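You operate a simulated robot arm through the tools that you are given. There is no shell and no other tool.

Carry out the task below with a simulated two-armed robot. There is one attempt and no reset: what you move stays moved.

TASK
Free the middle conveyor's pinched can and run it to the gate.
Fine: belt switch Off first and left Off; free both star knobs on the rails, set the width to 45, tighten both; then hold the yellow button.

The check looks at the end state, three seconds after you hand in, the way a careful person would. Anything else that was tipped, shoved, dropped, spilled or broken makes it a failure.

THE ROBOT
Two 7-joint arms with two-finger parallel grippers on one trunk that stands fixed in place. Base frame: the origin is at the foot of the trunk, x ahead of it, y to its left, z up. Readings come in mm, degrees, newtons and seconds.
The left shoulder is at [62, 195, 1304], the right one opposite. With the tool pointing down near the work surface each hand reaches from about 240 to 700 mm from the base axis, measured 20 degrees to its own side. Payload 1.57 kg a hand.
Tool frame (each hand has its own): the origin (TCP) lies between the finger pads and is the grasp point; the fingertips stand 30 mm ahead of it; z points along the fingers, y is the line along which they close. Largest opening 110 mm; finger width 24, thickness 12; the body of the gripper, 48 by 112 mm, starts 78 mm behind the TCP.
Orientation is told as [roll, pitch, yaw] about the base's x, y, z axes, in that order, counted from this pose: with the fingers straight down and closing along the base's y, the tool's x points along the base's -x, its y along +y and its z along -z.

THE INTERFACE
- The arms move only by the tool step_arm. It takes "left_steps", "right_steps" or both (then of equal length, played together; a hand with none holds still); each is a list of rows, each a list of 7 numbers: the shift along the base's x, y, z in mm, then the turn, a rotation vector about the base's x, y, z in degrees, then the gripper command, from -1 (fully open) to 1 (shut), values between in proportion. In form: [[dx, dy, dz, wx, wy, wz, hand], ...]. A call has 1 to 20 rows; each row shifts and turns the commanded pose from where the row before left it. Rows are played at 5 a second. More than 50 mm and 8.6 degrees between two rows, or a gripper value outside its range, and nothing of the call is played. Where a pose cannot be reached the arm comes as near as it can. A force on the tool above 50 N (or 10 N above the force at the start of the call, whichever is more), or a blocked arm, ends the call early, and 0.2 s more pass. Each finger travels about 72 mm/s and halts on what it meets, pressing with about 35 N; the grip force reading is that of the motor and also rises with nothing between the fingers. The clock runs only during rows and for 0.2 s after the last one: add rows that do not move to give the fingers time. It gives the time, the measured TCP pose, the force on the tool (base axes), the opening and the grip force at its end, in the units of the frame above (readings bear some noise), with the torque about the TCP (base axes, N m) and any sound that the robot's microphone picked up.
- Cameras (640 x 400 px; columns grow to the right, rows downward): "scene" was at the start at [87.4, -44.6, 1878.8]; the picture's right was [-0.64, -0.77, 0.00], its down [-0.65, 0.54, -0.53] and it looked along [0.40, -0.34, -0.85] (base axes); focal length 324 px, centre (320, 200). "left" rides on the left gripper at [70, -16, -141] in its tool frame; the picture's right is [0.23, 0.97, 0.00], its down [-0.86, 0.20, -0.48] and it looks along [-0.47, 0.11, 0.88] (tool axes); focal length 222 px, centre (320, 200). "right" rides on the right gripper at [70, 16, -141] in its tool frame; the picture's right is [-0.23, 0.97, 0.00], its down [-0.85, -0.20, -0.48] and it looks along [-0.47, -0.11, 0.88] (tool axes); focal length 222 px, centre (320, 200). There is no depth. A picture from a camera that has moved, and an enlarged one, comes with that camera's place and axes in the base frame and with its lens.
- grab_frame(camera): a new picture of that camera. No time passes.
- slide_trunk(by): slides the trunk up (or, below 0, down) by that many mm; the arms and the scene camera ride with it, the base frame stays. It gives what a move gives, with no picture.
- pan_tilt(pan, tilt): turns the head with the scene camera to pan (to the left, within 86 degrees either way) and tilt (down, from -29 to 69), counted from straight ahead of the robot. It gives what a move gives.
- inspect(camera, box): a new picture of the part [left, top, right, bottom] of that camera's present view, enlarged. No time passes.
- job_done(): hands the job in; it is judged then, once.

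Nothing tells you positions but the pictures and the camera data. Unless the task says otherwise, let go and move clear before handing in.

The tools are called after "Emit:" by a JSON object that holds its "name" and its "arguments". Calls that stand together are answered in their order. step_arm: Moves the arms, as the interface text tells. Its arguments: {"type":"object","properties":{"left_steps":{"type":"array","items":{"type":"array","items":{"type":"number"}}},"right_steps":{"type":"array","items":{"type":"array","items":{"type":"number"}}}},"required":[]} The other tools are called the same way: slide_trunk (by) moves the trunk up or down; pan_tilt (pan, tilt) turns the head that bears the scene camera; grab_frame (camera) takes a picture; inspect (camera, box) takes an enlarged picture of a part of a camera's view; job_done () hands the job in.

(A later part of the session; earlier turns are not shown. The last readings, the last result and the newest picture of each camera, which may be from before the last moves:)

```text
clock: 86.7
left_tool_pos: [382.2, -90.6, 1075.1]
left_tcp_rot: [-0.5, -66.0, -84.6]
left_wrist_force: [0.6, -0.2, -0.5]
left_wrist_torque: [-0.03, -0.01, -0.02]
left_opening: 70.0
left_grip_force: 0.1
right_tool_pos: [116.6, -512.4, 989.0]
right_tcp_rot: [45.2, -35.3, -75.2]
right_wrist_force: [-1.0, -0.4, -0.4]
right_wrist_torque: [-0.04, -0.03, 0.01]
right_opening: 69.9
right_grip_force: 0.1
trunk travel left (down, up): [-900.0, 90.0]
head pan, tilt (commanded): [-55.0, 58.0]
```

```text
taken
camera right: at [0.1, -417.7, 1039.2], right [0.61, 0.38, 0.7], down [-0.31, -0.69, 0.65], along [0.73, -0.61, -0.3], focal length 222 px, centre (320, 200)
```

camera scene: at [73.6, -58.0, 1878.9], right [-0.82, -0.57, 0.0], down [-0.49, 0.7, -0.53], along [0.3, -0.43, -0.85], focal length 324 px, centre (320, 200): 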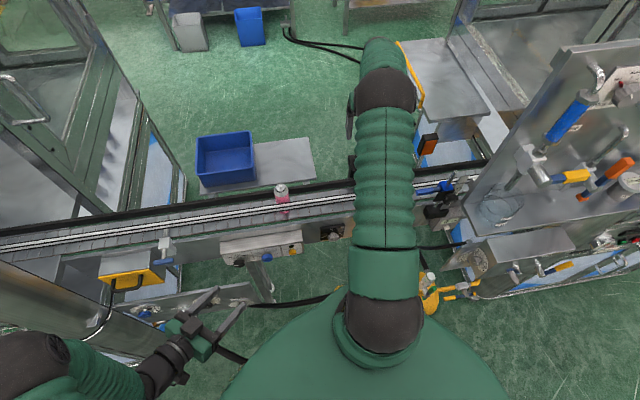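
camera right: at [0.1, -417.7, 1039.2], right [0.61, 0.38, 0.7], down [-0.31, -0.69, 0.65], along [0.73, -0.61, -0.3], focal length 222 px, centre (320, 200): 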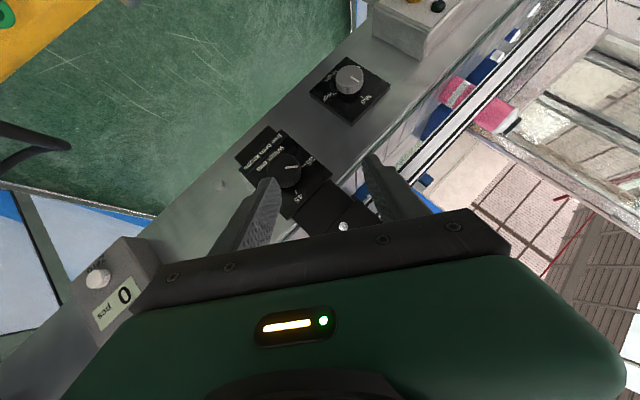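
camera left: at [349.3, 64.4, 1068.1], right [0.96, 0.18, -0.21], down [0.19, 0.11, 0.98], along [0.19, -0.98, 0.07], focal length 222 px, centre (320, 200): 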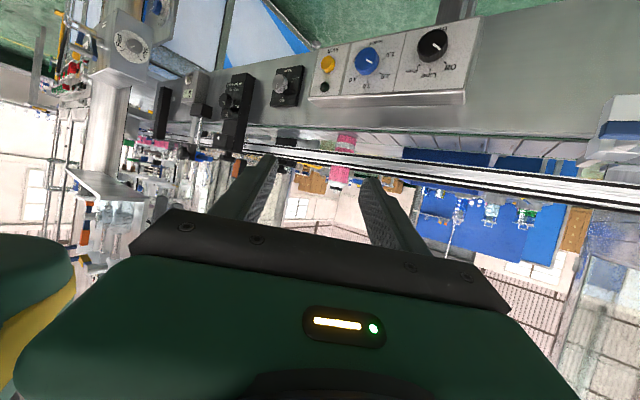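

The arm tracks the full ±35° lean. I'll go back to the left-leaning start angle and take up a 60 mm standoff along the approach line to the width knob.

Emit:
{"name": "step_arm", "arguments": {"right_steps": [[0, 0, 0, -5, 5, 0, -0.27], [0, 0, 0, -5, 5, 0, -0.27], [0, 0, 0, -5, 5, 0, -0.27], [0, 0, 0, -5, 5, 0, -0.27], [0, 0, 0, -5, 5, 0, -0.27], [0, 0, 0, -5, 5, 0, -0.27], [0, 0, 0, -5, 5, 0, -0.27], [0, 0, 0, -5, 5, 0, -0.27], [0, 0, 0, -5, 5, 0, -0.27], [0, 0, 0, -5, 5, 0, -0.27], [20, 1.6, -18.4, 0, 0, 0, -0.27], [19.5, 1.6, -18.5, 0, 0, 0, -0.27], [0, 0, 0, 0, 0, 0, -0.27]]}}

Emit:
{"name": "grab_frame", "arguments": {"camera": "right"}}

Emit:
{"name": "inspect", "arguments": {"camera": "right", "box": [230, 70, 410, 190]}}

Emit:
{"name": "inspect", "arguments": {"camera": "left", "box": [180, 60, 280, 140]}}

```text
clock: 89.5
left_tool_pos: [380.0, -90.3, 1075.9]
left_tcp_rot: [-0.5, -65.9, -84.7]
left_wrist_force: [-0.1, 0.0, -0.9]
left_wrist_torque: [0.01, 0.0, 0.01]
left_opening: 70.0
left_grip_force: 0.0
right_tool_pos: [156.8, -509.4, 953.4]
right_tcp_rot: [-45.0, -35.2, -14.9]
right_wrist_force: [0.7, 0.5, 0.6]
right_wrist_torque: [-0.01, -0.03, 0.03]
right_opening: 69.9
right_grip_force: 0.1
trunk travel left (down, up): [-900.0, 90.0]
head pan, tilt (commanded): [-55.0, 58.0]
```

```text
taken
camera right: at [81.1, -373.0, 983.6], right [0.74, 0.52, -0.43], down [0.46, 0.08, 0.88], along [0.49, -0.85, -0.18], focal length 222 px, centre (320, 200)
```

right: 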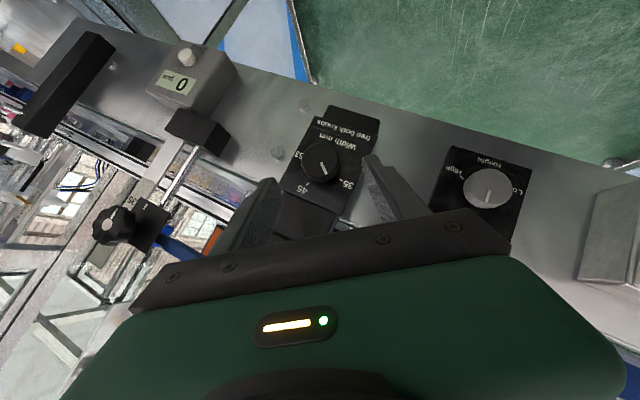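

```text
3.33 times, centred on (320, 130) of right
camera zoom: at [81.1, -373.0, 983.6], right [0.74, 0.52, -0.43], down [0.46, 0.08, 0.88], along [0.49, -0.85, -0.18], focal length 740 px, centre (320, 433)
```

zoom: 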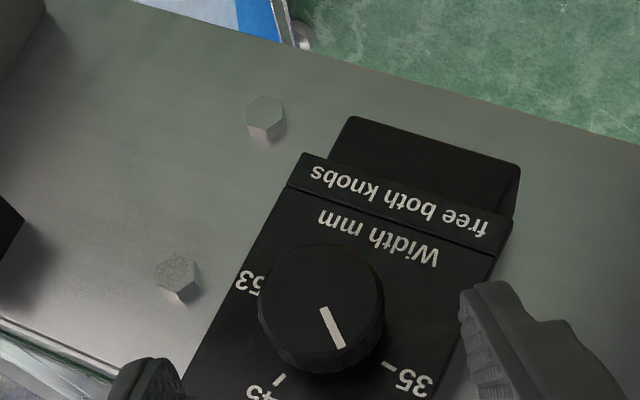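

```text
5.00 times, centred on (230, 100) of left
camera zoom: at [348.7, 64.3, 1068.4], right [0.96, 0.18, -0.21], down [0.19, 0.11, 0.98], along [0.19, -0.98, 0.07], focal length 1111 px, centre (770, 700)
```

zoom: 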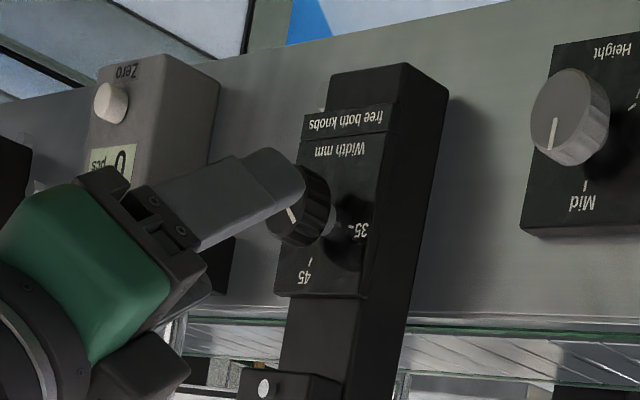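

The standoff is right and the new view confirms the knob axis to within 1–2 mm. I'll move in along the tool axis to straddle the width knob.

Emit:
{"name": "step_arm", "arguments": {"right_steps": [[4.1, -15.7, -12.2, 0, 0, 0, -0.27], [4.1, -15.7, -12.2, 0, 0, 0, -0.27], [4, -15.7, -12.1, 0, 0, 0, -0.27], [0, 0, 0, 0, 0, 0, -0.27]]}}

Emit:
{"name": "inspect", "arguments": {"camera": "right", "box": [230, 100, 410, 220]}}

Emit:
{"name": "inspect", "arguments": {"camera": "left", "box": [180, 60, 280, 140]}}

```text
clock: 90.5
left_tool_pos: [380.3, -91.6, 1075.2]
left_tcp_rot: [-0.4, -66.0, -84.5]
left_wrist_force: [0.4, -0.6, -0.3]
left_wrist_torque: [0.02, -0.01, 0.01]
left_opening: 69.9
left_grip_force: 0.1
right_tool_pos: [168.9, -555.7, 915.2]
right_tcp_rot: [-45.0, -35.2, -14.9]
right_wrist_force: [1.4, 0.3, 0.7]
right_wrist_torque: [0.0, 0.01, -0.01]
right_opening: 70.0
right_grip_force: 0.1
trunk travel left (down, up): [-900.0, 90.0]
head pan, tilt (commanded): [-55.0, 58.0]
```

```text
3.33 times, centred on (320, 160) of right
camera zoom: at [93.3, -420.2, 947.0], right [0.74, 0.52, -0.43], down [0.46, 0.08, 0.88], along [0.49, -0.85, -0.18], focal length 740 px, centre (320, 333)
```

zoom: 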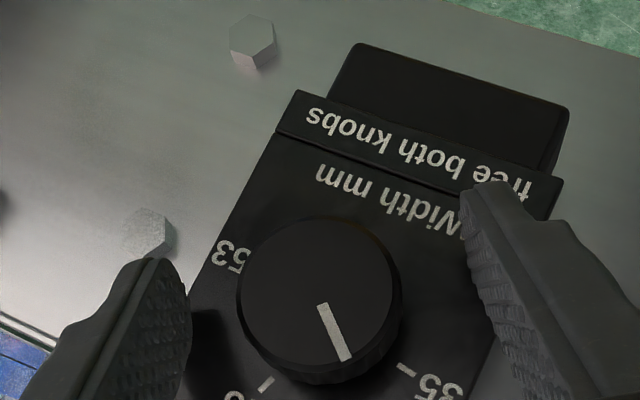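

```text
5.00 times, centred on (230, 100) of left
camera zoom: at [349.3, 64.3, 1068.3], right [0.96, 0.18, -0.21], down [0.19, 0.11, 0.98], along [0.19, -0.98, 0.07], focal length 1111 px, centre (770, 700)
```

zoom: 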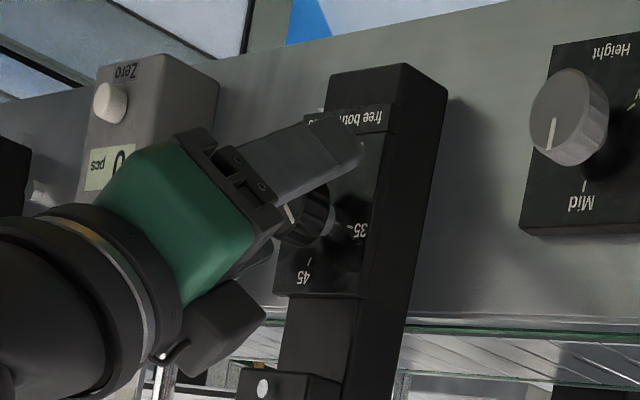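

The knob is centred between the fingers, so I'll close on it.

Emit:
{"name": "step_arm", "arguments": {"right_steps": [[0, 0, 0, 0, 0, 0, 0.1], [0, 0, 0, 0, 0, 0, 0.5], [0, 0, 0, 0, 0, 0, 0.6], [0, 0, 0, 0, 0, 0, 0.6]]}}

Emit:
{"name": "inspect", "arguments": {"camera": "right", "box": [230, 100, 410, 220]}}

```text
clock: 91.5
left_tool_pos: [379.4, -91.0, 1075.0]
left_tcp_rot: [-0.4, -66.0, -84.6]
left_wrist_force: [0.1, 0.0, -0.2]
left_wrist_torque: [0.01, -0.02, -0.01]
left_opening: 69.8
left_grip_force: 0.1
right_tool_pos: [168.1, -555.5, 916.4]
right_tcp_rot: [-45.0, -35.2, -14.8]
right_wrist_force: [-2.3, -5.8, 6.9]
right_wrist_torque: [0.01, 0.05, -0.35]
right_opening: 37.6
right_grip_force: 43.2
trunk travel left (down, up): [-900.0, 90.0]
head pan, tilt (commanded): [-55.0, 58.0]
```

```text
3.33 times, centred on (320, 160) of right
camera zoom: at [92.6, -420.7, 947.4], right [0.74, 0.51, -0.43], down [0.46, 0.08, 0.88], along [0.49, -0.85, -0.17], focal length 740 px, centre (320, 333)
```

zoom: 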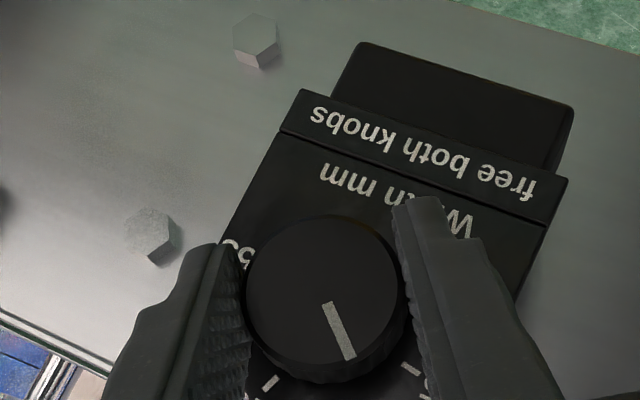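

The grip is good at 37.6 mm. I'll turn clockwise about the knob's axis, first half, with small arc corrections to the hand position.

Emit:
{"name": "step_arm", "arguments": {"right_steps": [[-0.55, -0.55, 0.53, 5.02, -5.02, 0, 0.6], [-0.59, -0.59, 0.43, 5.02, -5.02, 0, 0.6], [-0.62, -0.62, 0.33, 5.02, -5.02, 0, 0.6], [-0.65, -0.65, 0.21, 5.02, -5.02, 0, 0.6], [-0.66, -0.66, 0.1, 5.02, -5.02, 0, 0.6]]}}

Emit:
{"name": "inspect", "arguments": {"camera": "right", "box": [230, 100, 410, 220]}}

Emit:
{"name": "inspect", "arguments": {"camera": "left", "box": [180, 60, 280, 140]}}

```text
clock: 92.7
left_tool_pos: [379.4, -91.3, 1074.6]
left_tcp_rot: [-0.3, -66.0, -84.8]
left_wrist_force: [-0.3, 0.5, -0.7]
left_wrist_torque: [-0.01, 0.01, 0.0]
left_opening: 69.8
left_grip_force: 0.0
right_tool_pos: [164.3, -558.8, 917.4]
right_tcp_rot: [0.4, -45.0, -45.3]
right_wrist_force: [-3.3, -6.3, 11.0]
right_wrist_torque: [-0.32, -0.26, -0.31]
right_opening: 37.4
right_grip_force: 44.0
trunk travel left (down, up): [-900.0, 90.0]
head pan, tilt (commanded): [-55.0, 58.0]
```

```text
3.33 times, centred on (320, 160) of right
camera zoom: at [70.5, -442.4, 967.3], right [0.8, 0.57, 0.17], down [0.04, -0.33, 0.94], along [0.6, -0.75, -0.29], focal length 740 px, centre (320, 333)
```

zoom: 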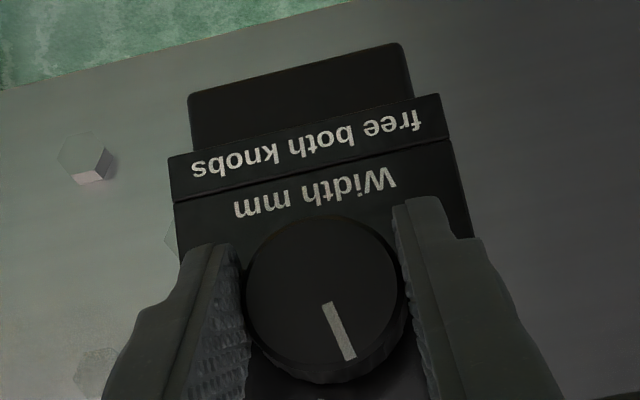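

```text
5.00 times, centred on (230, 100) of left
camera zoom: at [348.0, 64.3, 1068.8], right [0.96, 0.18, -0.21], down [0.19, 0.11, 0.98], along [0.19, -0.98, 0.07], focal length 1111 px, centre (770, 700)
```

zoom: 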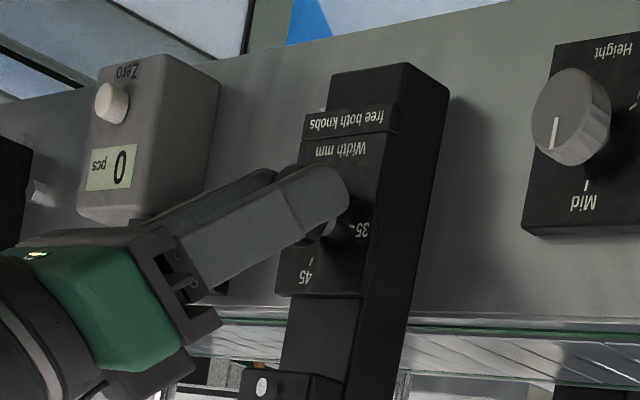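

The knob is following. I'll do the second half of the turn.

Emit:
{"name": "step_arm", "arguments": {"right_steps": [[-0.67, -0.67, -0.02, 5.02, -5.02, 0, 0.6], [-0.66, -0.66, -0.14, 5.02, -5.02, 0, 0.6], [-0.64, -0.64, -0.24, 5.02, -5.02, 0, 0.6], [-0.62, -0.62, -0.36, 5.02, -5.02, 0, 0.6], [-0.58, -0.58, -0.46, 5.02, -5.02, 0, 0.6], [0, 0, 0, 0, 0, 0, 0.6]]}}

Emit:
{"name": "inspect", "arguments": {"camera": "right", "box": [230, 100, 410, 220]}}

Emit:
{"name": "inspect", "arguments": {"camera": "left", "box": [180, 60, 280, 140]}}

```text
clock: 94.1
left_tool_pos: [378.2, -90.6, 1075.1]
left_tcp_rot: [-0.3, -66.0, -84.8]
left_wrist_force: [-0.2, 0.7, 0.3]
left_wrist_torque: [0.0, 0.01, 0.01]
left_opening: 69.6
left_grip_force: 0.0
right_tool_pos: [160.3, -562.8, 915.4]
right_tcp_rot: [45.7, -35.1, -75.4]
right_wrist_force: [-7.9, -7.3, 8.7]
right_wrist_torque: [-0.67, -0.65, -0.49]
right_opening: 37.6
right_grip_force: 43.6
trunk travel left (down, up): [-900.0, 90.0]
head pan, tilt (commanded): [-55.0, 58.0]
```

```text
3.33 times, centred on (320, 160) of right
camera zoom: at [44.1, -468.5, 965.5], right [0.6, 0.38, 0.7], down [-0.32, -0.69, 0.65], along [0.73, -0.61, -0.3], focal length 740 px, centre (320, 333)
```

zoom: 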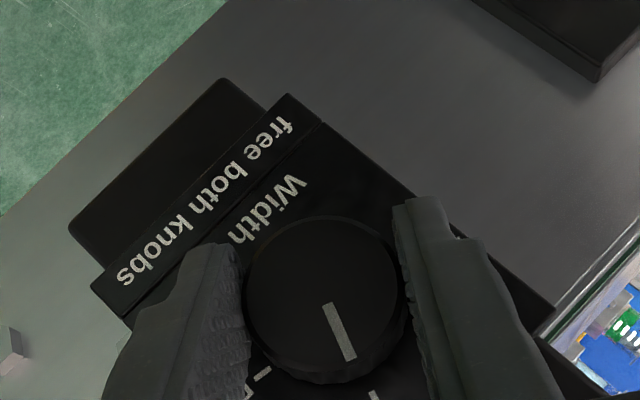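

```text
5.00 times, centred on (230, 100) of left
camera zoom: at [347.8, 64.2, 1068.7], right [0.96, 0.18, -0.21], down [0.19, 0.11, 0.98], along [0.19, -0.98, 0.07], focal length 1111 px, centre (770, 700)
```

zoom: 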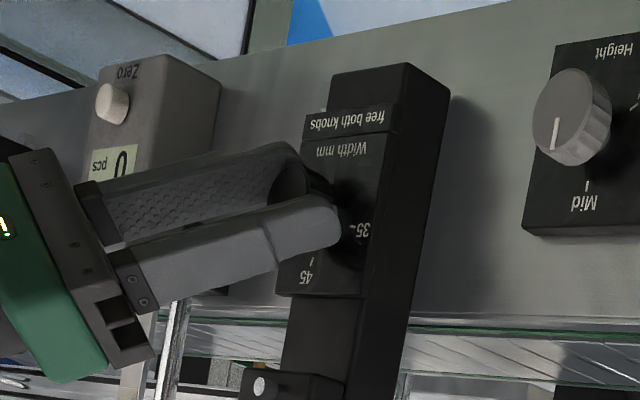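

The pointer looks aligned with the 45 tick by measurement (≈24° against 22°). I'll release, back out along the tool axis, and check accurately.

Emit:
{"name": "step_arm", "arguments": {"right_steps": [[0, 0, 0, 0, 0, 0, 0.1], [0, 0, 0, 0, 0, 0, -0.27], [0, 0, 0, 0, 0, 0, -0.27], [-15.8, 4.3, 11.5, 0, 0, 0, -0.27], [-15.8, 4.3, 11.5, 0, 0, 0, -0.27], [-15.8, 4.3, 11.5, 0, 0, 0, -0.27], [0, 0, 10, -5, 5, 0, -0.27], [0, 0, 10, -5, 5, 0, -0.27], [0, 0, 10, -5, 5, 0, -0.27], [0, 0, 10, -5, 5, 0, -0.27], [0, 0, 10, -5, 5, 0, -0.27], [0, 0, 0, 0, 0, 0, -0.27]]}}

Emit:
{"name": "grab_frame", "arguments": {"camera": "right"}}

Emit:
{"name": "inspect", "arguments": {"camera": "right", "box": [280, 80, 360, 160]}}

Emit:
{"name": "inspect", "arguments": {"camera": "left", "box": [205, 70, 285, 130]}}

```text
clock: 96.7
left_tool_pos: [380.8, -90.5, 1074.7]
left_tcp_rot: [-0.6, -66.0, -84.7]
left_wrist_force: [0.5, 0.3, 1.1]
left_wrist_torque: [-0.01, 0.0, -0.01]
left_opening: 69.8
left_grip_force: 0.0
right_tool_pos: [116.0, -550.0, 999.6]
right_tcp_rot: [0.3, -44.8, -45.0]
right_wrist_force: [-0.5, 1.2, -0.5]
right_wrist_torque: [-0.02, 0.02, -0.02]
right_opening: 69.8
right_grip_force: 0.0
trunk travel left (down, up): [-900.0, 90.0]
head pan, tilt (commanded): [-55.0, 58.0]
```

```text
taken
camera right: at [21.7, -432.9, 1050.7], right [0.8, 0.58, 0.16], down [0.05, -0.33, 0.94], along [0.6, -0.75, -0.29], focal length 222 px, centre (320, 200)
```

right: 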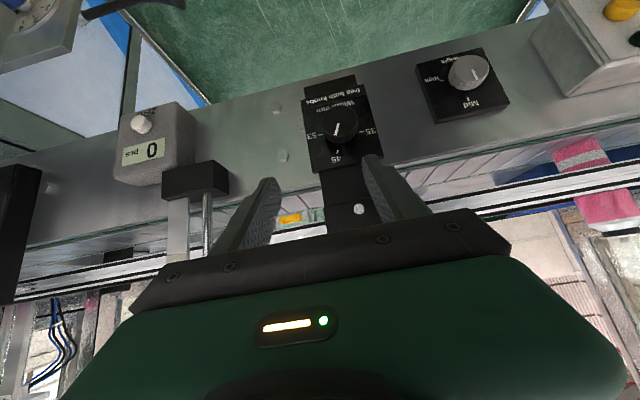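

```text
5.00 times, centred on (320, 120) of right
camera zoom: at [21.7, -432.9, 1050.7], right [0.8, 0.58, 0.16], down [0.05, -0.33, 0.94], along [0.6, -0.75, -0.29], focal length 1111 px, centre (320, 600)
```

zoom: 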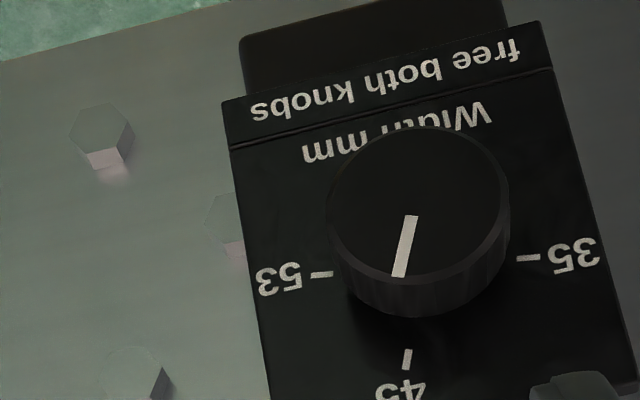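

```text
6.67 times, centred on (245, 100) of left
camera zoom: at [349.7, 64.2, 1068.0], right [0.96, 0.18, -0.21], down [0.19, 0.11, 0.97], along [0.19, -0.98, 0.07], focal length 1481 px, centre (820, 867)
```

zoom: 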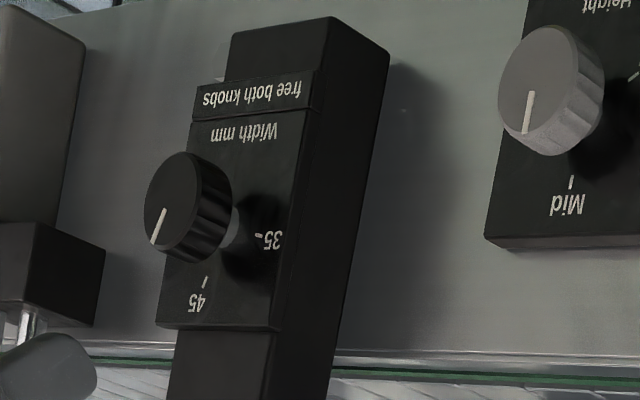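

The width dial reads 45: pointer ≈21–23° against the tick at 21°. I'll raise the right hand, return to tool-down, and line up over the near star knob to tighten it.

Emit:
{"name": "step_arm", "arguments": {"right_steps": [[-4, 4, 30, 5.3, 5.3, 0, -0.6], [-2, 2, 30, 5.3, 5.3, 0, -0.6], [0, 0, 30, 5.3, 5.3, 0, -0.6], [0, 0, 30, 5.3, 5.3, 0, -0.6], [0, 0, 30, 5.3, 5.3, 0, -0.6], [0, 0, 30, 5.2, 5.2, 0, -0.6], [9, -5, 0, 0, 0, 8, -0.6], [9, -5, 0, 0, 0, 8, -0.6], [9, -5, 0, 0, 0, 8, -0.6], [9, -5, 0, 0, 0, 8, -0.6], [9, -5, 0, 0, 0, 8, -0.6], [9, -5, 0, 0, 0, 8, -0.6], [9, -5, 0, 0, 0, 8, -0.6], [9, -5, 0, 0, 0, 8, -0.6], [9, -5, 0, 0, 0, 8, -0.6], [9, -5, 0, 0, 0, 8, -0.6], [0, 0, 0, 0, 0, 0, -0.6]]}}

Emit:
{"name": "grab_frame", "arguments": {"camera": "right"}}

Emit:
{"name": "inspect", "arguments": {"camera": "right", "box": [200, 80, 440, 230]}}

```text
clock: 100.3
left_tool_pos: [380.8, -90.3, 1075.8]
left_tcp_rot: [-0.4, -66.0, -84.6]
left_wrist_force: [-0.6, 0.2, 0.5]
left_wrist_torque: [0.0, -0.01, 0.02]
left_opening: 69.9
left_grip_force: 0.0
right_tool_pos: [200.0, -595.0, 1181.3]
right_tcp_rot: [0.4, -0.3, 34.9]
right_wrist_force: [0.7, -0.1, 0.2]
right_wrist_torque: [0.0, -0.01, 0.0]
right_opening: 87.9
right_grip_force: 0.1
trunk travel left (down, up): [-900.0, 90.0]
head pan, tilt (commanded): [-55.0, 58.0]
```

```text
taken
camera right: at [133.4, -621.0, 1321.0], right [-0.37, 0.93, 0.01], down [0.82, 0.32, 0.48], along [0.44, 0.18, -0.88], focal length 222 px, centre (320, 200)
```

right: 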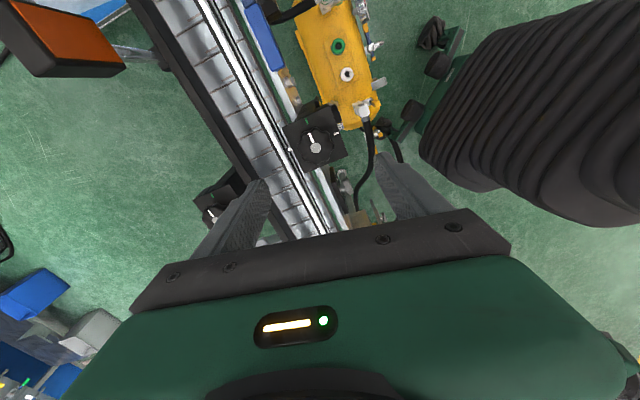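

```text
2.67 times, centred on (320, 155) of right
camera zoom: at [133.4, -621.0, 1321.0], right [-0.37, 0.93, 0.01], down [0.82, 0.32, 0.48], along [0.44, 0.18, -0.88], focal length 592 px, centre (320, 320)
```

zoom: 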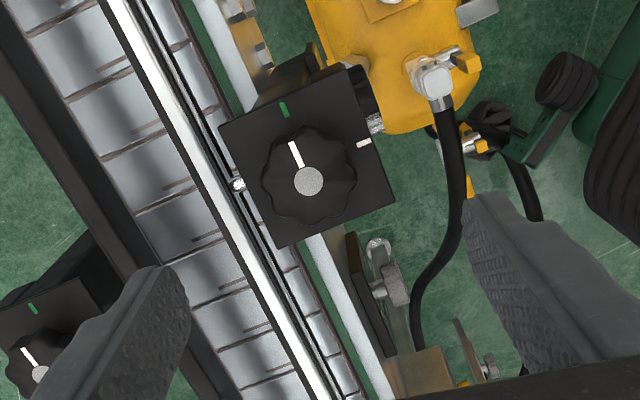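

I'm over the near knob, which is still at green and in the same position. I'll descend, grip, and check.

Emit:
{"name": "step_arm", "arguments": {"right_steps": [[2.2, -2.9, -35, 0, 0, 0, -0.6], [0, 0, -35, 0, 0, 0, -0.6], [0, 0, -34, 0, 0, 0, -0.6], [0, 0, 0, 0, 0, 0, -0.6]]}}

Emit:
{"name": "inspect", "arguments": {"camera": "right", "box": [200, 80, 440, 230]}}

Emit:
{"name": "inspect", "arguments": {"camera": "left", "box": [180, 110, 280, 190]}}

```text
clock: 101.3
left_tool_pos: [379.4, -90.4, 1074.5]
left_tcp_rot: [-0.5, -66.1, -84.6]
left_wrist_force: [-0.3, -0.2, 0.1]
left_wrist_torque: [-0.01, -0.01, -0.01]
left_opening: 69.8
left_grip_force: 0.0
right_tool_pos: [200.8, -597.9, 1077.4]
right_tcp_rot: [0.3, -0.2, 34.9]
right_wrist_force: [-0.1, -0.2, 0.2]
right_wrist_torque: [0.0, 0.02, 0.04]
right_opening: 88.3
right_grip_force: 0.2
trunk travel left (down, up): [-900.0, 90.0]
head pan, tilt (commanded): [-55.0, 58.0]
```

```text
2.67 times, centred on (320, 155) of right
camera zoom: at [134.9, -624.7, 1217.5], right [-0.37, 0.93, 0.01], down [0.82, 0.32, 0.48], along [0.44, 0.18, -0.88], focal length 592 px, centre (320, 320)
```

zoom: 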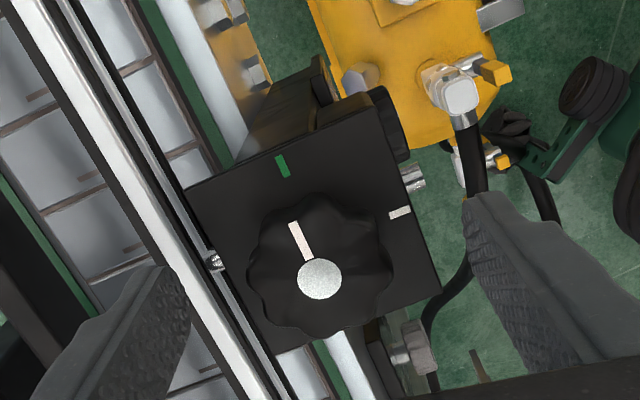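

```text
5.00 times, centred on (230, 150) of left
camera zoom: at [349.0, 64.7, 1068.3], right [0.96, 0.18, -0.21], down [0.19, 0.11, 0.98], along [0.19, -0.98, 0.07], focal length 1111 px, centre (770, 450)
```

zoom: 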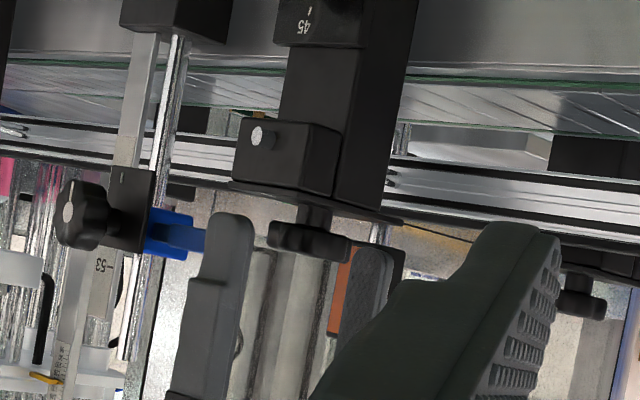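

Aligned. I'll grip and turn clockwise 90° back to the white mark.

Emit:
{"name": "step_arm", "arguments": {"right_steps": [[1, 0, -6.5, 0, 0, 0, -0.5], [0, 0, 0, 0, 0, 0, 0], [0, 0, 0, 0, 0, 0, 0.4], [0, 0, 0, 0, 0, 0, 0.6], [0, 0, 0, 0, 0, 0, 0.6], [0, 0, 0, 0, 0, 0, 0.6]]}}

Emit:
{"name": "step_arm", "arguments": {"right_steps": [[0, 0, 0, 0, 0, -7.5, 0.6], [0, 0, 0, 0, 0, -7.5, 0.6], [0, 0, 0, 0, 0, -7.5, 0.6], [0, 0, 0, 0, 0, -7.5, 0.6], [0, 0, 0, 0, 0, -7.5, 0.6], [0, 0, 0, 0, 0, -7.5, 0.6], [0, 0, 0, 0, 0, -7.5, 0.6], [0, 0, 0, 0, 0, -7.5, 0.6], [0, 0, 0, 0, 0, -7.5, 0.6], [0, 0, 0, 0, 0, -7.5, 0.6], [0, 0, 0, 0, 0, -7.5, 0.6], [0, 0, 0, 0, 0, -7.5, 0.6]]}}

Emit:
{"name": "inspect", "arguments": {"camera": "right", "box": [200, 80, 440, 230]}}

```text
clock: 102.7
left_tool_pos: [379.3, -90.0, 1075.4]
left_tcp_rot: [-0.4, -66.0, -84.7]
left_wrist_force: [0.7, -0.3, 0.5]
left_wrist_torque: [0.01, 0.01, 0.03]
left_opening: 69.9
left_grip_force: 0.1
right_tool_pos: [200.8, -597.2, 1069.8]
right_tcp_rot: [0.4, -0.2, 34.9]
right_wrist_force: [-2.8, 4.2, -7.9]
right_wrist_torque: [-0.35, -0.42, -0.01]
right_opening: 41.2
right_grip_force: 44.7
trunk travel left (down, up): [-900.0, 90.0]
head pan, tilt (commanded): [-55.0, 58.0]
```

```text
clock: 105.3
left_tool_pos: [380.0, -90.7, 1075.8]
left_tcp_rot: [-0.3, -66.0, -84.6]
left_wrist_force: [0.7, 0.1, -0.9]
left_wrist_torque: [0.0, 0.03, -0.02]
left_opening: 69.9
left_grip_force: 0.0
right_tool_pos: [202.1, -597.5, 1069.3]
right_tcp_rot: [0.2, -0.1, -55.3]
right_wrist_force: [-3.2, 0.0, 0.3]
right_wrist_torque: [0.03, 0.36, 0.01]
right_opening: 41.4
right_grip_force: 45.2
trunk travel left (down, up): [-900.0, 90.0]
head pan, tilt (commanded): [-55.0, 58.0]
```

```text
2.67 times, centred on (320, 155) of right
camera zoom: at [174.9, -530.1, 1210.5], right [0.93, 0.37, 0.01], down [0.32, -0.82, 0.48], along [0.18, -0.44, -0.88], focal length 592 px, centre (320, 320)
```

zoom: 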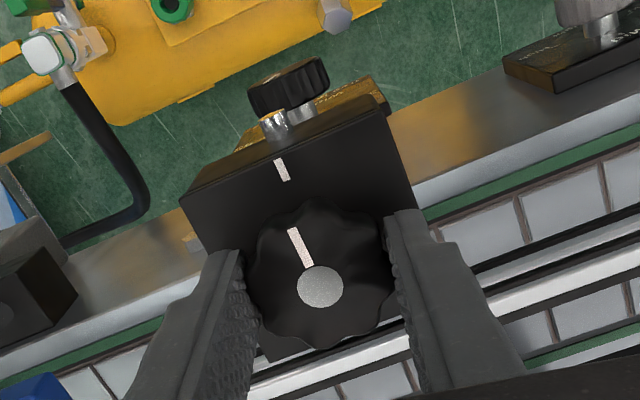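

The near knob is back at white, so it's tight. I'll release, rise, and travel to the far knob while yawing to its starting angle.

Emit:
{"name": "step_arm", "arguments": {"right_steps": [[0, 0, 0, 0, 0, 0, -0.3], [0, 0, 0, 0, 0, 0, -0.6], [0, 0, 20, 0, 0, 0, -0.6], [0, 0, 45, 0, 0, 0, -0.6], [0, 0, 45, 0, 0, 0, -0.6]]}}

Emit:
{"name": "inspect", "arguments": {"camera": "right", "box": [200, 80, 440, 230]}}

Emit:
{"name": "step_arm", "arguments": {"right_steps": [[11.4, -7.1, 0, 0, 0, 7.7, -0.6], [11.4, -7.1, 0, 0, 0, 7.7, -0.6], [11.4, -7.1, 0, 0, 0, 7.7, -0.6], [11.4, -7.1, 0, 0, 0, 7.7, -0.6], [11.4, -7.1, 0, 0, 0, 7.7, -0.6], [11.4, -7.1, 0, 0, 0, 7.7, -0.6], [11.4, -7.1, 0, 0, 0, 7.7, -0.6], [11.4, -7.1, 0, 0, 0, 7.7, -0.6], [11.4, -7.1, 0, 0, 0, 7.7, -0.6], [11.4, -7.1, 0, 0, 0, 7.7, -0.6], [11.4, -7.1, 0, 0, 0, 7.7, -0.6], [11.4, -7.1, 0, 0, 0, 7.7, -0.6], [11.4, -7.1, 0, 0, 0, 7.7, -0.6], [0, 0, 0, 0, 0, 0, -0.6]]}}

Emit:
{"name": "inspect", "arguments": {"camera": "right", "box": [200, 80, 440, 230]}}

```text
clock: 106.5
left_tool_pos: [380.0, -89.6, 1074.8]
left_tcp_rot: [-0.3, -66.1, -84.7]
left_wrist_force: [0.3, 1.0, -0.3]
left_wrist_torque: [0.03, 0.02, 0.0]
left_opening: 70.0
left_grip_force: 0.0
right_tool_pos: [200.8, -596.2, 1181.6]
right_tcp_rot: [0.3, -0.2, -55.1]
right_wrist_force: [0.3, 0.9, 0.9]
right_wrist_torque: [0.01, 0.0, 0.01]
right_opening: 87.9
right_grip_force: 0.0
trunk travel left (down, up): [-900.0, 90.0]
head pan, tilt (commanded): [-55.0, 58.0]
```

```text
2.67 times, centred on (320, 155) of right
camera zoom: at [173.7, -528.2, 1322.7], right [0.93, 0.37, 0.01], down [0.32, -0.82, 0.48], along [0.18, -0.44, -0.88], focal length 592 px, centre (320, 320)
```

zoom: 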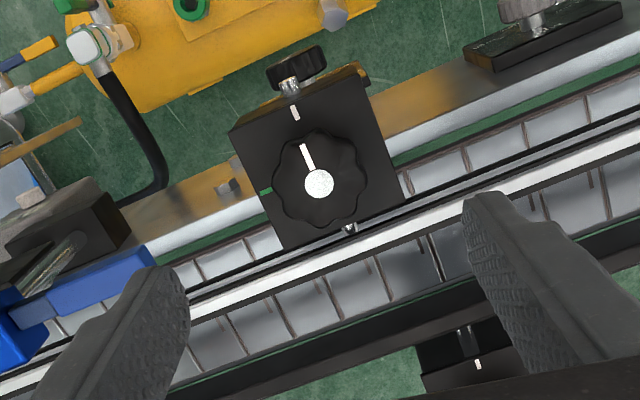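

```text
clock: 109.5
left_tool_pos: [379.6, -91.1, 1075.1]
left_tcp_rot: [-0.4, -66.0, -84.6]
left_wrist_force: [-0.1, 0.6, 0.4]
left_wrist_torque: [0.01, 0.0, 0.02]
left_opening: 69.8
left_grip_force: 0.0
right_tool_pos: [350.2, -688.7, 1179.6]
right_tcp_rot: [0.4, -0.1, 45.2]
right_wrist_force: [-0.2, -0.3, 0.7]
right_wrist_torque: [0.0, 0.01, 0.02]
right_opening: 88.0
right_grip_force: 0.1
trunk travel left (down, up): [-900.0, 90.0]
head pan, tilt (commanded): [-55.0, 58.0]
```

```text
2.67 times, centred on (320, 155) of right
camera zoom: at [290.4, -727.7, 1319.5], right [-0.53, 0.85, 0.01], down [0.75, 0.46, 0.48], along [0.4, 0.26, -0.88], focal length 592 px, centre (320, 320)
```

zoom: 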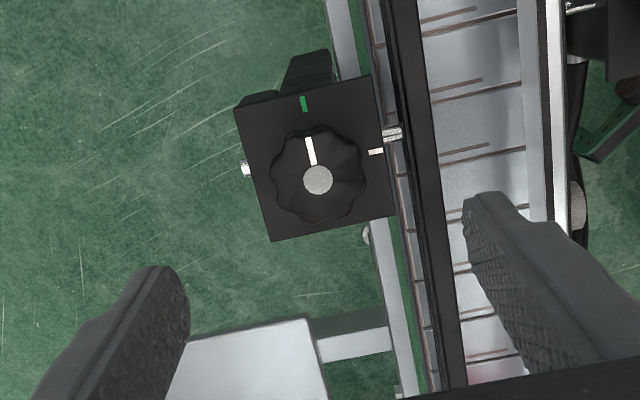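

I'm over the far knob, still at green. I'll descend, grip, and turn clockwise 90° to tighten.

Emit:
{"name": "step_arm", "arguments": {"right_steps": [[0.8, -0.5, -35, 0, 0, 0, -0.6], [0, 0, -35, 0, 0, 0, -0.6], [0, 0, -33, 0, 0, 0, -0.6], [0, 0, 0, 0, 0, 0, -0.6]]}}

Emit:
{"name": "inspect", "arguments": {"camera": "right", "box": [200, 80, 440, 230]}}

Emit:
{"name": "step_arm", "arguments": {"right_steps": [[0, 0, -6, 0, 0, 0, -0.5], [0, 0, 0, 0, 0, 0, 0], [0, 0, 0, 0, 0, 0, 0.4], [0, 0, 0, 0, 0, 0, 0.6], [0, 0, 0, 0, 0, 0, 0.6], [0, 0, 0, 0, 0, 0, 0.6]]}}

Emit:
{"name": "inspect", "arguments": {"camera": "right", "box": [200, 80, 440, 230]}}

```text
clock: 110.5
left_tool_pos: [378.9, -90.2, 1075.2]
left_tcp_rot: [-0.4, -66.1, -84.6]
left_wrist_force: [-0.8, -1.1, -0.8]
left_wrist_torque: [-0.01, 0.02, 0.01]
left_opening: 70.1
left_grip_force: 0.1
right_tool_pos: [350.5, -689.5, 1077.4]
right_tcp_rot: [0.4, -0.2, 45.1]
right_wrist_force: [0.3, 0.8, 0.3]
right_wrist_torque: [-0.01, 0.0, -0.01]
right_opening: 88.0
right_grip_force: 0.1
trunk travel left (down, up): [-900.0, 90.0]
head pan, tilt (commanded): [-55.0, 58.0]
```

```text
2.67 times, centred on (320, 155) of right
camera zoom: at [291.5, -727.8, 1217.1], right [-0.53, 0.85, 0.01], down [0.75, 0.46, 0.48], along [0.41, 0.26, -0.88], focal length 592 px, centre (320, 320)
```

zoom: 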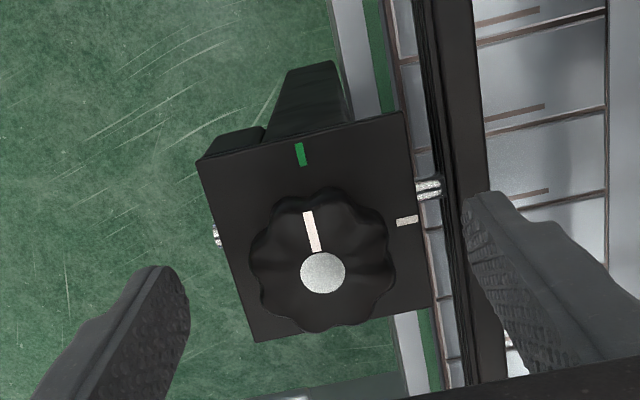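

```text
clock: 111.9
left_tool_pos: [378.9, -90.7, 1075.0]
left_tcp_rot: [-0.4, -66.0, -84.7]
left_wrist_force: [-0.1, -0.1, -0.7]
left_wrist_torque: [-0.02, 0.0, 0.02]
left_opening: 70.2
left_grip_force: 0.1
right_tool_pos: [350.5, -689.2, 1068.3]
right_tcp_rot: [0.4, -0.3, 44.9]
right_wrist_force: [-4.3, 5.2, -5.3]
right_wrist_torque: [-0.18, 0.02, -0.03]
right_opening: 42.0
right_grip_force: 45.0
trunk travel left (down, up): [-900.0, 90.0]
head pan, tilt (commanded): [-55.0, 58.0]
```

```text
2.67 times, centred on (320, 155) of right
camera zoom: at [290.8, -727.3, 1210.8], right [-0.53, 0.85, 0.01], down [0.75, 0.46, 0.48], along [0.4, 0.26, -0.88], focal length 592 px, centre (320, 320)
```

zoom: 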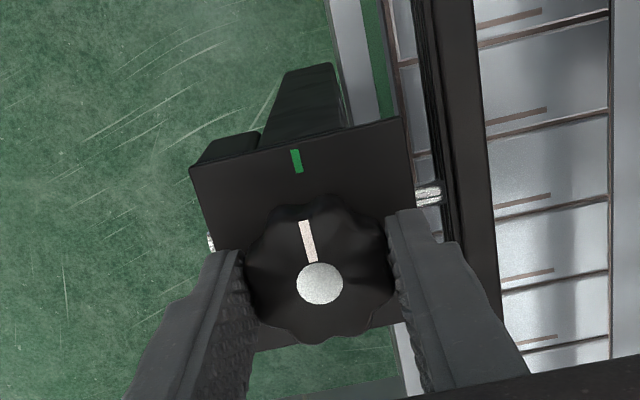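

Emit:
{"name": "step_arm", "arguments": {"right_steps": [[0, 0, 0, 0, 0, -7.5, 0.6], [0, 0, 0, 0, 0, -7.5, 0.6], [0, 0, 0, 0, 0, -7.5, 0.6], [0, 0, 0, 0, 0, -7.5, 0.6], [0, 0, 0, 0, 0, -7.5, 0.6], [0, 0, 0, 0, 0, -7.5, 0.6], [0, 0, 0, 0, 0, -7.5, 0.6], [0, 0, 0, 0, 0, -7.5, 0.6], [0, 0, 0, 0, 0, -7.5, 0.6], [0, 0, 0, 0, 0, -7.5, 0.6], [0, 0, 0, 0, 0, -7.5, 0.6], [0, 0, 0, 0, 0, -7.5, 0.6]]}}

Emit:
{"name": "inspect", "arguments": {"camera": "right", "box": [200, 80, 440, 230]}}

Emit:
{"name": "step_arm", "arguments": {"right_steps": [[0, 0, 0, 0, 0, 0, -0.3], [0, 0, 0, 0, 0, 0, -0.6], [0, 0, 20, 0, 0, 0, -0.6], [0, 0, 45, 0, 0, 0, -0.6], [0, 0, 45, 0, 0, 0, -0.6]]}}

Emit:
{"name": "inspect", "arguments": {"camera": "right", "box": [200, 80, 440, 230]}}

Emit:
{"name": "inspect", "arguments": {"camera": "left", "box": [205, 70, 285, 130]}}

```text
clock: 114.5
left_tool_pos: [380.3, -90.3, 1074.7]
left_tcp_rot: [-0.3, -65.9, -84.7]
left_wrist_force: [0.0, 1.3, -0.1]
left_wrist_torque: [0.01, -0.01, 0.04]
left_opening: 70.0
left_grip_force: 0.1
right_tool_pos: [349.3, -690.0, 1069.4]
right_tcp_rot: [0.3, -0.1, -45.1]
right_wrist_force: [-3.7, 7.8, -9.1]
right_wrist_torque: [0.39, 0.04, 0.03]
right_opening: 41.9
right_grip_force: 44.8
trunk travel left (down, up): [-900.0, 90.0]
head pan, tilt (commanded): [-55.0, 58.0]
```

```text
2.67 times, centred on (320, 155) of right
camera zoom: at [312.8, -628.7, 1211.1], right [0.85, 0.53, 0.01], down [0.46, -0.75, 0.48], along [0.26, -0.41, -0.88], focal length 592 px, centre (320, 320)
```

zoom: 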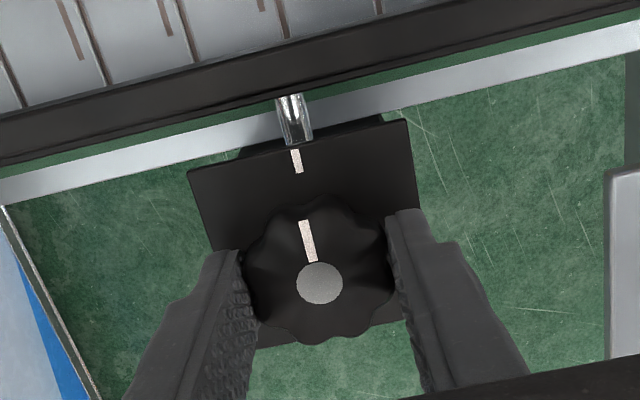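

```text
clock: 115.7
left_tool_pos: [380.7, -87.6, 1074.7]
left_tcp_rot: [-0.4, -66.1, -84.8]
left_wrist_force: [-0.1, 0.8, 0.6]
left_wrist_torque: [-0.07, 0.01, 0.01]
left_opening: 70.0
left_grip_force: 0.0
right_tool_pos: [350.6, -687.6, 1181.9]
right_tcp_rot: [0.3, -0.2, -44.9]
right_wrist_force: [0.5, 0.2, 0.6]
right_wrist_torque: [0.01, 0.02, 0.0]
right_opening: 87.8
right_grip_force: 0.0
trunk travel left (down, up): [-900.0, 90.0]
head pan, tilt (commanded): [-55.0, 58.0]
```

```text
2.67 times, centred on (320, 155) of right
camera zoom: at [312.4, -627.4, 1322.9], right [0.85, 0.53, 0.01], down [0.46, -0.75, 0.48], along [0.26, -0.41, -0.88], focal length 592 px, centre (320, 320)
```

zoom: 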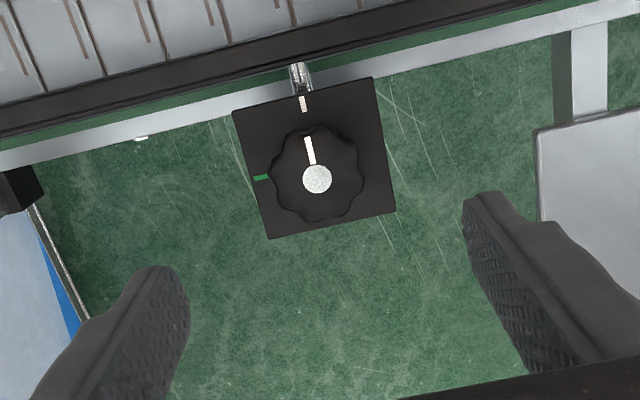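

```text
6.67 times, centred on (245, 100) of left
camera zoom: at [348.6, 65.5, 1068.3], right [0.96, 0.18, -0.21], down [0.19, 0.11, 0.98], along [0.19, -0.98, 0.07], focal length 1481 px, centre (820, 867)
```

zoom: 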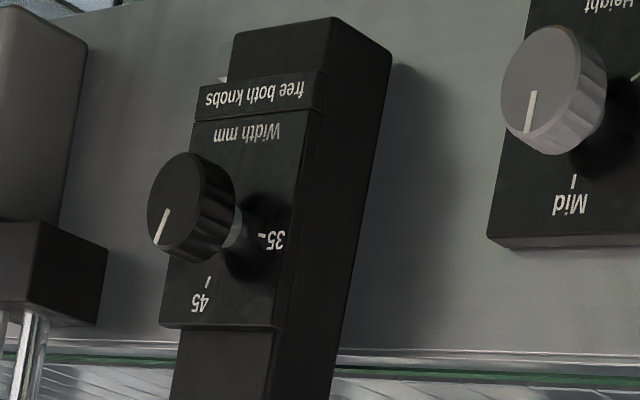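

Both star knobs are tight at white, and the width dial still reads 45. I'll pull the right hand back to an overview position and check the can and the two ends of the conveyor.

Emit:
{"name": "step_arm", "arguments": {"right_steps": [[-13, 38.5, 19.5, 0, 0, 0, -0.6], [-13, 38.5, 19.5, 0, 0, 0, -0.6], [-13, 38.5, 19.5, 0, 0, 0, -0.6], [-13, 38.5, 19.5, 0, 0, 0, -0.6], [-13, 38.5, 19.5, 0, 0, 0, -0.6], [-13, 38.5, 19.5, -5.3, -5.3, 0, -0.6], [-13, 38.5, 10, -5.3, -5.3, 0, -0.6], [0, 0, 0, 0, 0, 0, -0.6]]}}

Emit:
{"name": "grab_frame", "arguments": {"camera": "right"}}

Emit:
{"name": "grab_frame", "arguments": {"camera": "scene"}}

Emit:
{"name": "grab_frame", "arguments": {"camera": "left"}}

```text
clock: 117.5
left_tool_pos: [380.7, -88.7, 1076.2]
left_tcp_rot: [-0.6, -66.1, -84.5]
left_wrist_force: [0.0, 0.0, 0.8]
left_wrist_torque: [-0.04, 0.0, -0.03]
left_opening: 69.8
left_grip_force: 0.0
right_tool_pos: [256.9, -420.7, 1309.8]
right_tcp_rot: [0.4, -15.3, -46.2]
right_wrist_force: [0.5, 0.5, 0.4]
right_wrist_torque: [-0.02, 0.0, 0.02]
right_opening: 88.1
right_grip_force: 0.0
trunk travel left (down, up): [-900.0, 90.0]
head pan, tilt (commanded): [-55.0, 58.0]
```

```text
taken
camera right: at [196.3, -334.1, 1427.0], right [0.85, 0.52, 0.07], down [0.34, -0.64, 0.69], along [0.4, -0.56, -0.72], focal length 222 px, centre (320, 200)
```

right: 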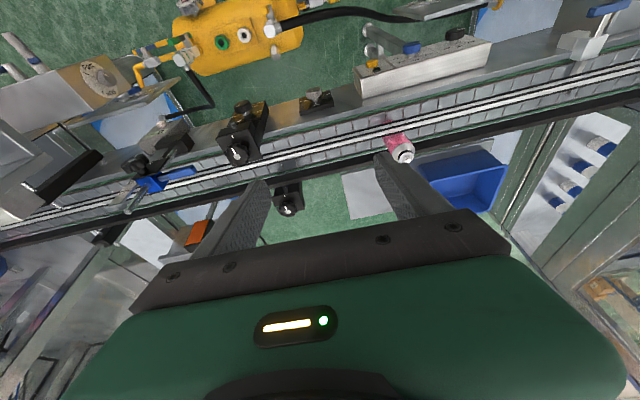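

```text
taken
camera scene: at [75.1, -51.8, 1879.6], right [-0.82, -0.57, 0.0], down [-0.49, 0.69, -0.53], along [0.3, -0.44, -0.85], focal length 324 px, centre (320, 200)
```

scene: 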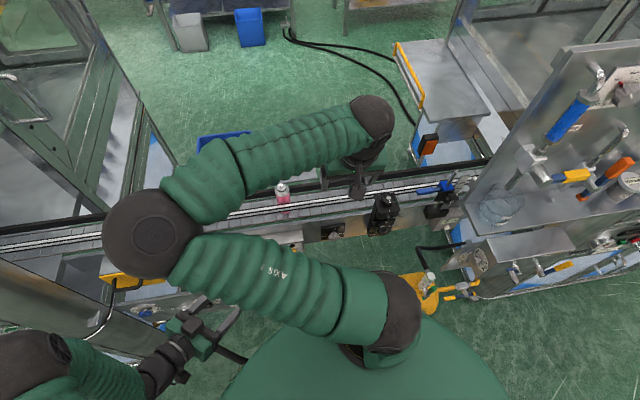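

```text
taken
camera left: at [349.7, 66.8, 1068.4], right [0.96, 0.18, -0.21], down [0.19, 0.11, 0.97], along [0.19, -0.98, 0.07], focal length 222 px, centre (320, 200)
```

left: 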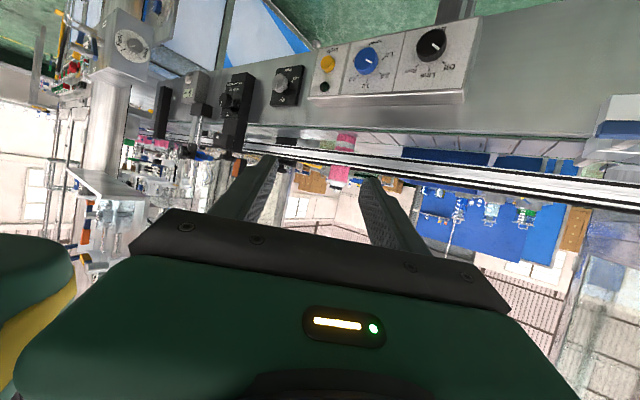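

The view is good, but the right elbow has swung to the left, so I'll move that arm back to the right before using the left arm. First I'll zoom in on the can, the gate end and the other end.

Emit:
{"name": "inspect", "arguments": {"camera": "right", "box": [340, 90, 460, 190]}}

Emit:
{"name": "inspect", "arguments": {"camera": "right", "box": [90, 100, 250, 250]}}

Emit:
{"name": "inspect", "arguments": {"camera": "right", "box": [520, 0, 640, 110]}}

Emit:
{"name": "inspect", "arguments": {"camera": "left", "box": [300, 120, 400, 200]}}

Emit:
{"name": "inspect", "arguments": {"camera": "left", "box": [140, 60, 260, 170]}}

```text
4.00 times, centred on (400, 140) of right
camera zoom: at [196.3, -334.1, 1427.0], right [0.85, 0.52, 0.07], down [0.34, -0.64, 0.69], along [0.4, -0.56, -0.72], focal length 888 px, centre (0, 440)
```

zoom: 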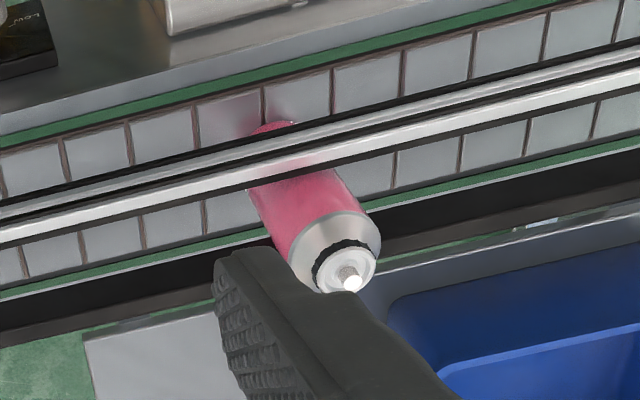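

```text
2.67 times, centred on (170, 175) of right
camera zoom: at [196.3, -334.1, 1427.0], right [0.85, 0.52, 0.07], down [0.34, -0.64, 0.69], along [0.4, -0.56, -0.72], focal length 592 px, centre (720, 267)
```

zoom: 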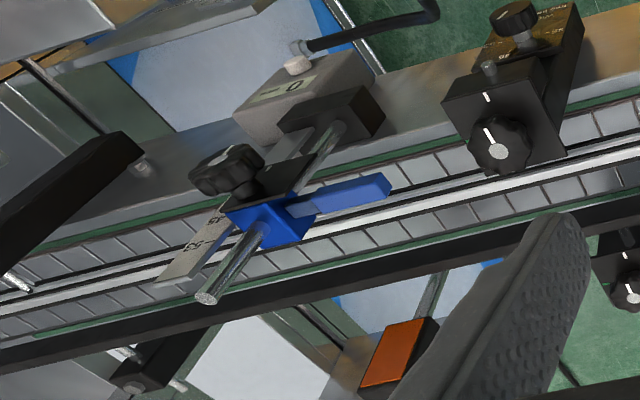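

```text
3.64 times, centred on (580, 55) of right
camera zoom: at [196.3, -334.1, 1427.0], right [0.85, 0.52, 0.07], down [0.34, -0.64, 0.69], along [0.4, -0.56, -0.72], focal length 808 px, centre (-626, 727)
```

zoom: 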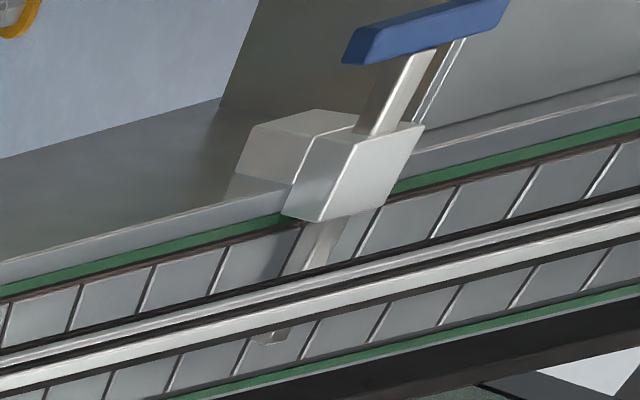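

```text
5.00 times, centred on (350, 160) of left
camera zoom: at [349.7, 66.8, 1068.4], right [0.96, 0.18, -0.21], down [0.19, 0.11, 0.97], along [0.19, -0.98, 0.07], focal length 1111 px, centre (170, 400)
```

zoom: 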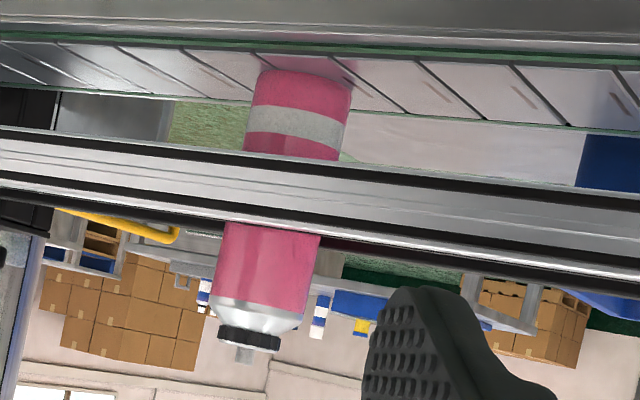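

```text
3.64 times, centred on (200, 115) of left
camera zoom: at [349.7, 66.8, 1068.4], right [0.96, 0.18, -0.21], down [0.19, 0.11, 0.97], along [0.19, -0.98, 0.07], focal length 808 px, centre (756, 509)
```

zoom: 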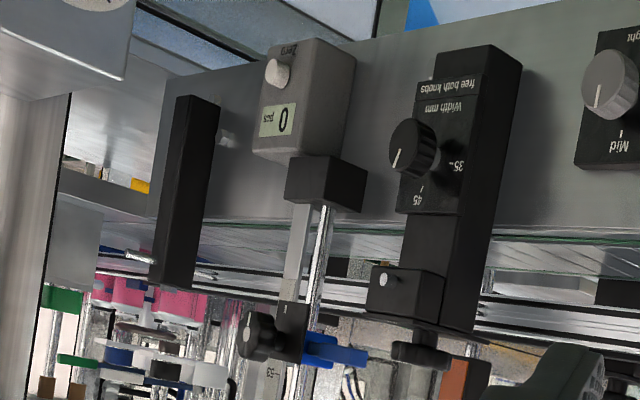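

The can stands upright between the rails. A white gate with a blue handle crosses the belt at the left end, and the counter end is on the right. I'll use the right hand, tilted 45° with closed fingers, on the yellow Inch button and watch the can with the left camera, so I'll bring the right hand out and down first.

Emit:
{"name": "step_arm", "arguments": {"right_steps": [[10, 0, -20, 0, 0, 0, 0], [10, 0, -25, 0, 0, 0, 0.5], [10, 0, -25, 0, 0, 0, 1], [10, 5, -25, 0, 0, 0, 1], [10, 5, -25, 0, 0, 0, 1], [0, 0, 0, 0, 0, 0, 1]]}}

Emit:
{"name": "grab_frame", "arguments": {"camera": "scene"}}

Emit:
{"name": "inspect", "arguments": {"camera": "left", "box": [290, 30, 490, 130]}}

```text
clock: 118.9
left_tool_pos: [379.2, -91.1, 1074.0]
left_tcp_rot: [-0.3, -66.0, -84.7]
left_wrist_force: [-0.1, -0.6, -0.8]
left_wrist_torque: [-0.01, 0.01, 0.0]
left_opening: 70.1
left_grip_force: 0.0
right_tool_pos: [310.4, -410.0, 1186.2]
right_tcp_rot: [0.2, -15.2, -44.9]
right_wrist_force: [0.7, -0.9, -0.6]
right_wrist_torque: [0.0, -0.03, -0.01]
right_opening: 0.0
right_grip_force: 21.4
trunk travel left (down, up): [-900.0, 90.0]
head pan, tilt (commanded): [-55.0, 58.0]
```

```text
taken
camera scene: at [74.9, -56.6, 1878.5], right [-0.82, -0.57, 0.0], down [-0.49, 0.7, -0.53], along [0.3, -0.43, -0.85], focal length 324 px, centre (320, 200)
```

scene: 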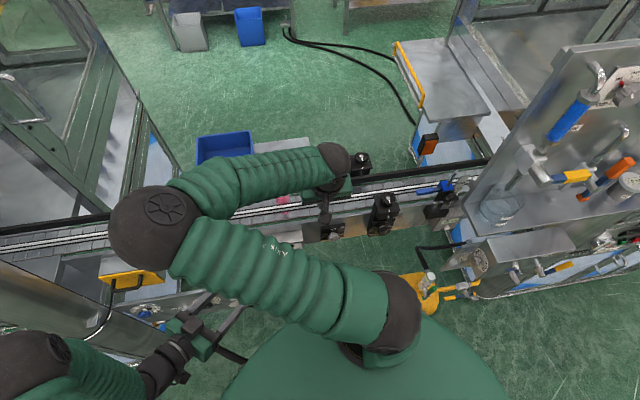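

```text
3.20 times, centred on (390, 80) of left
camera zoom: at [349.1, 64.4, 1067.9], right [0.96, 0.18, -0.21], down [0.19, 0.11, 0.98], along [0.19, -0.98, 0.07], focal length 711 px, centre (96, 584)
```

zoom: 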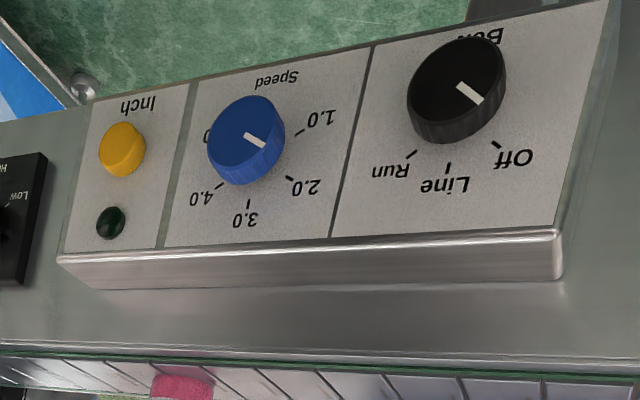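

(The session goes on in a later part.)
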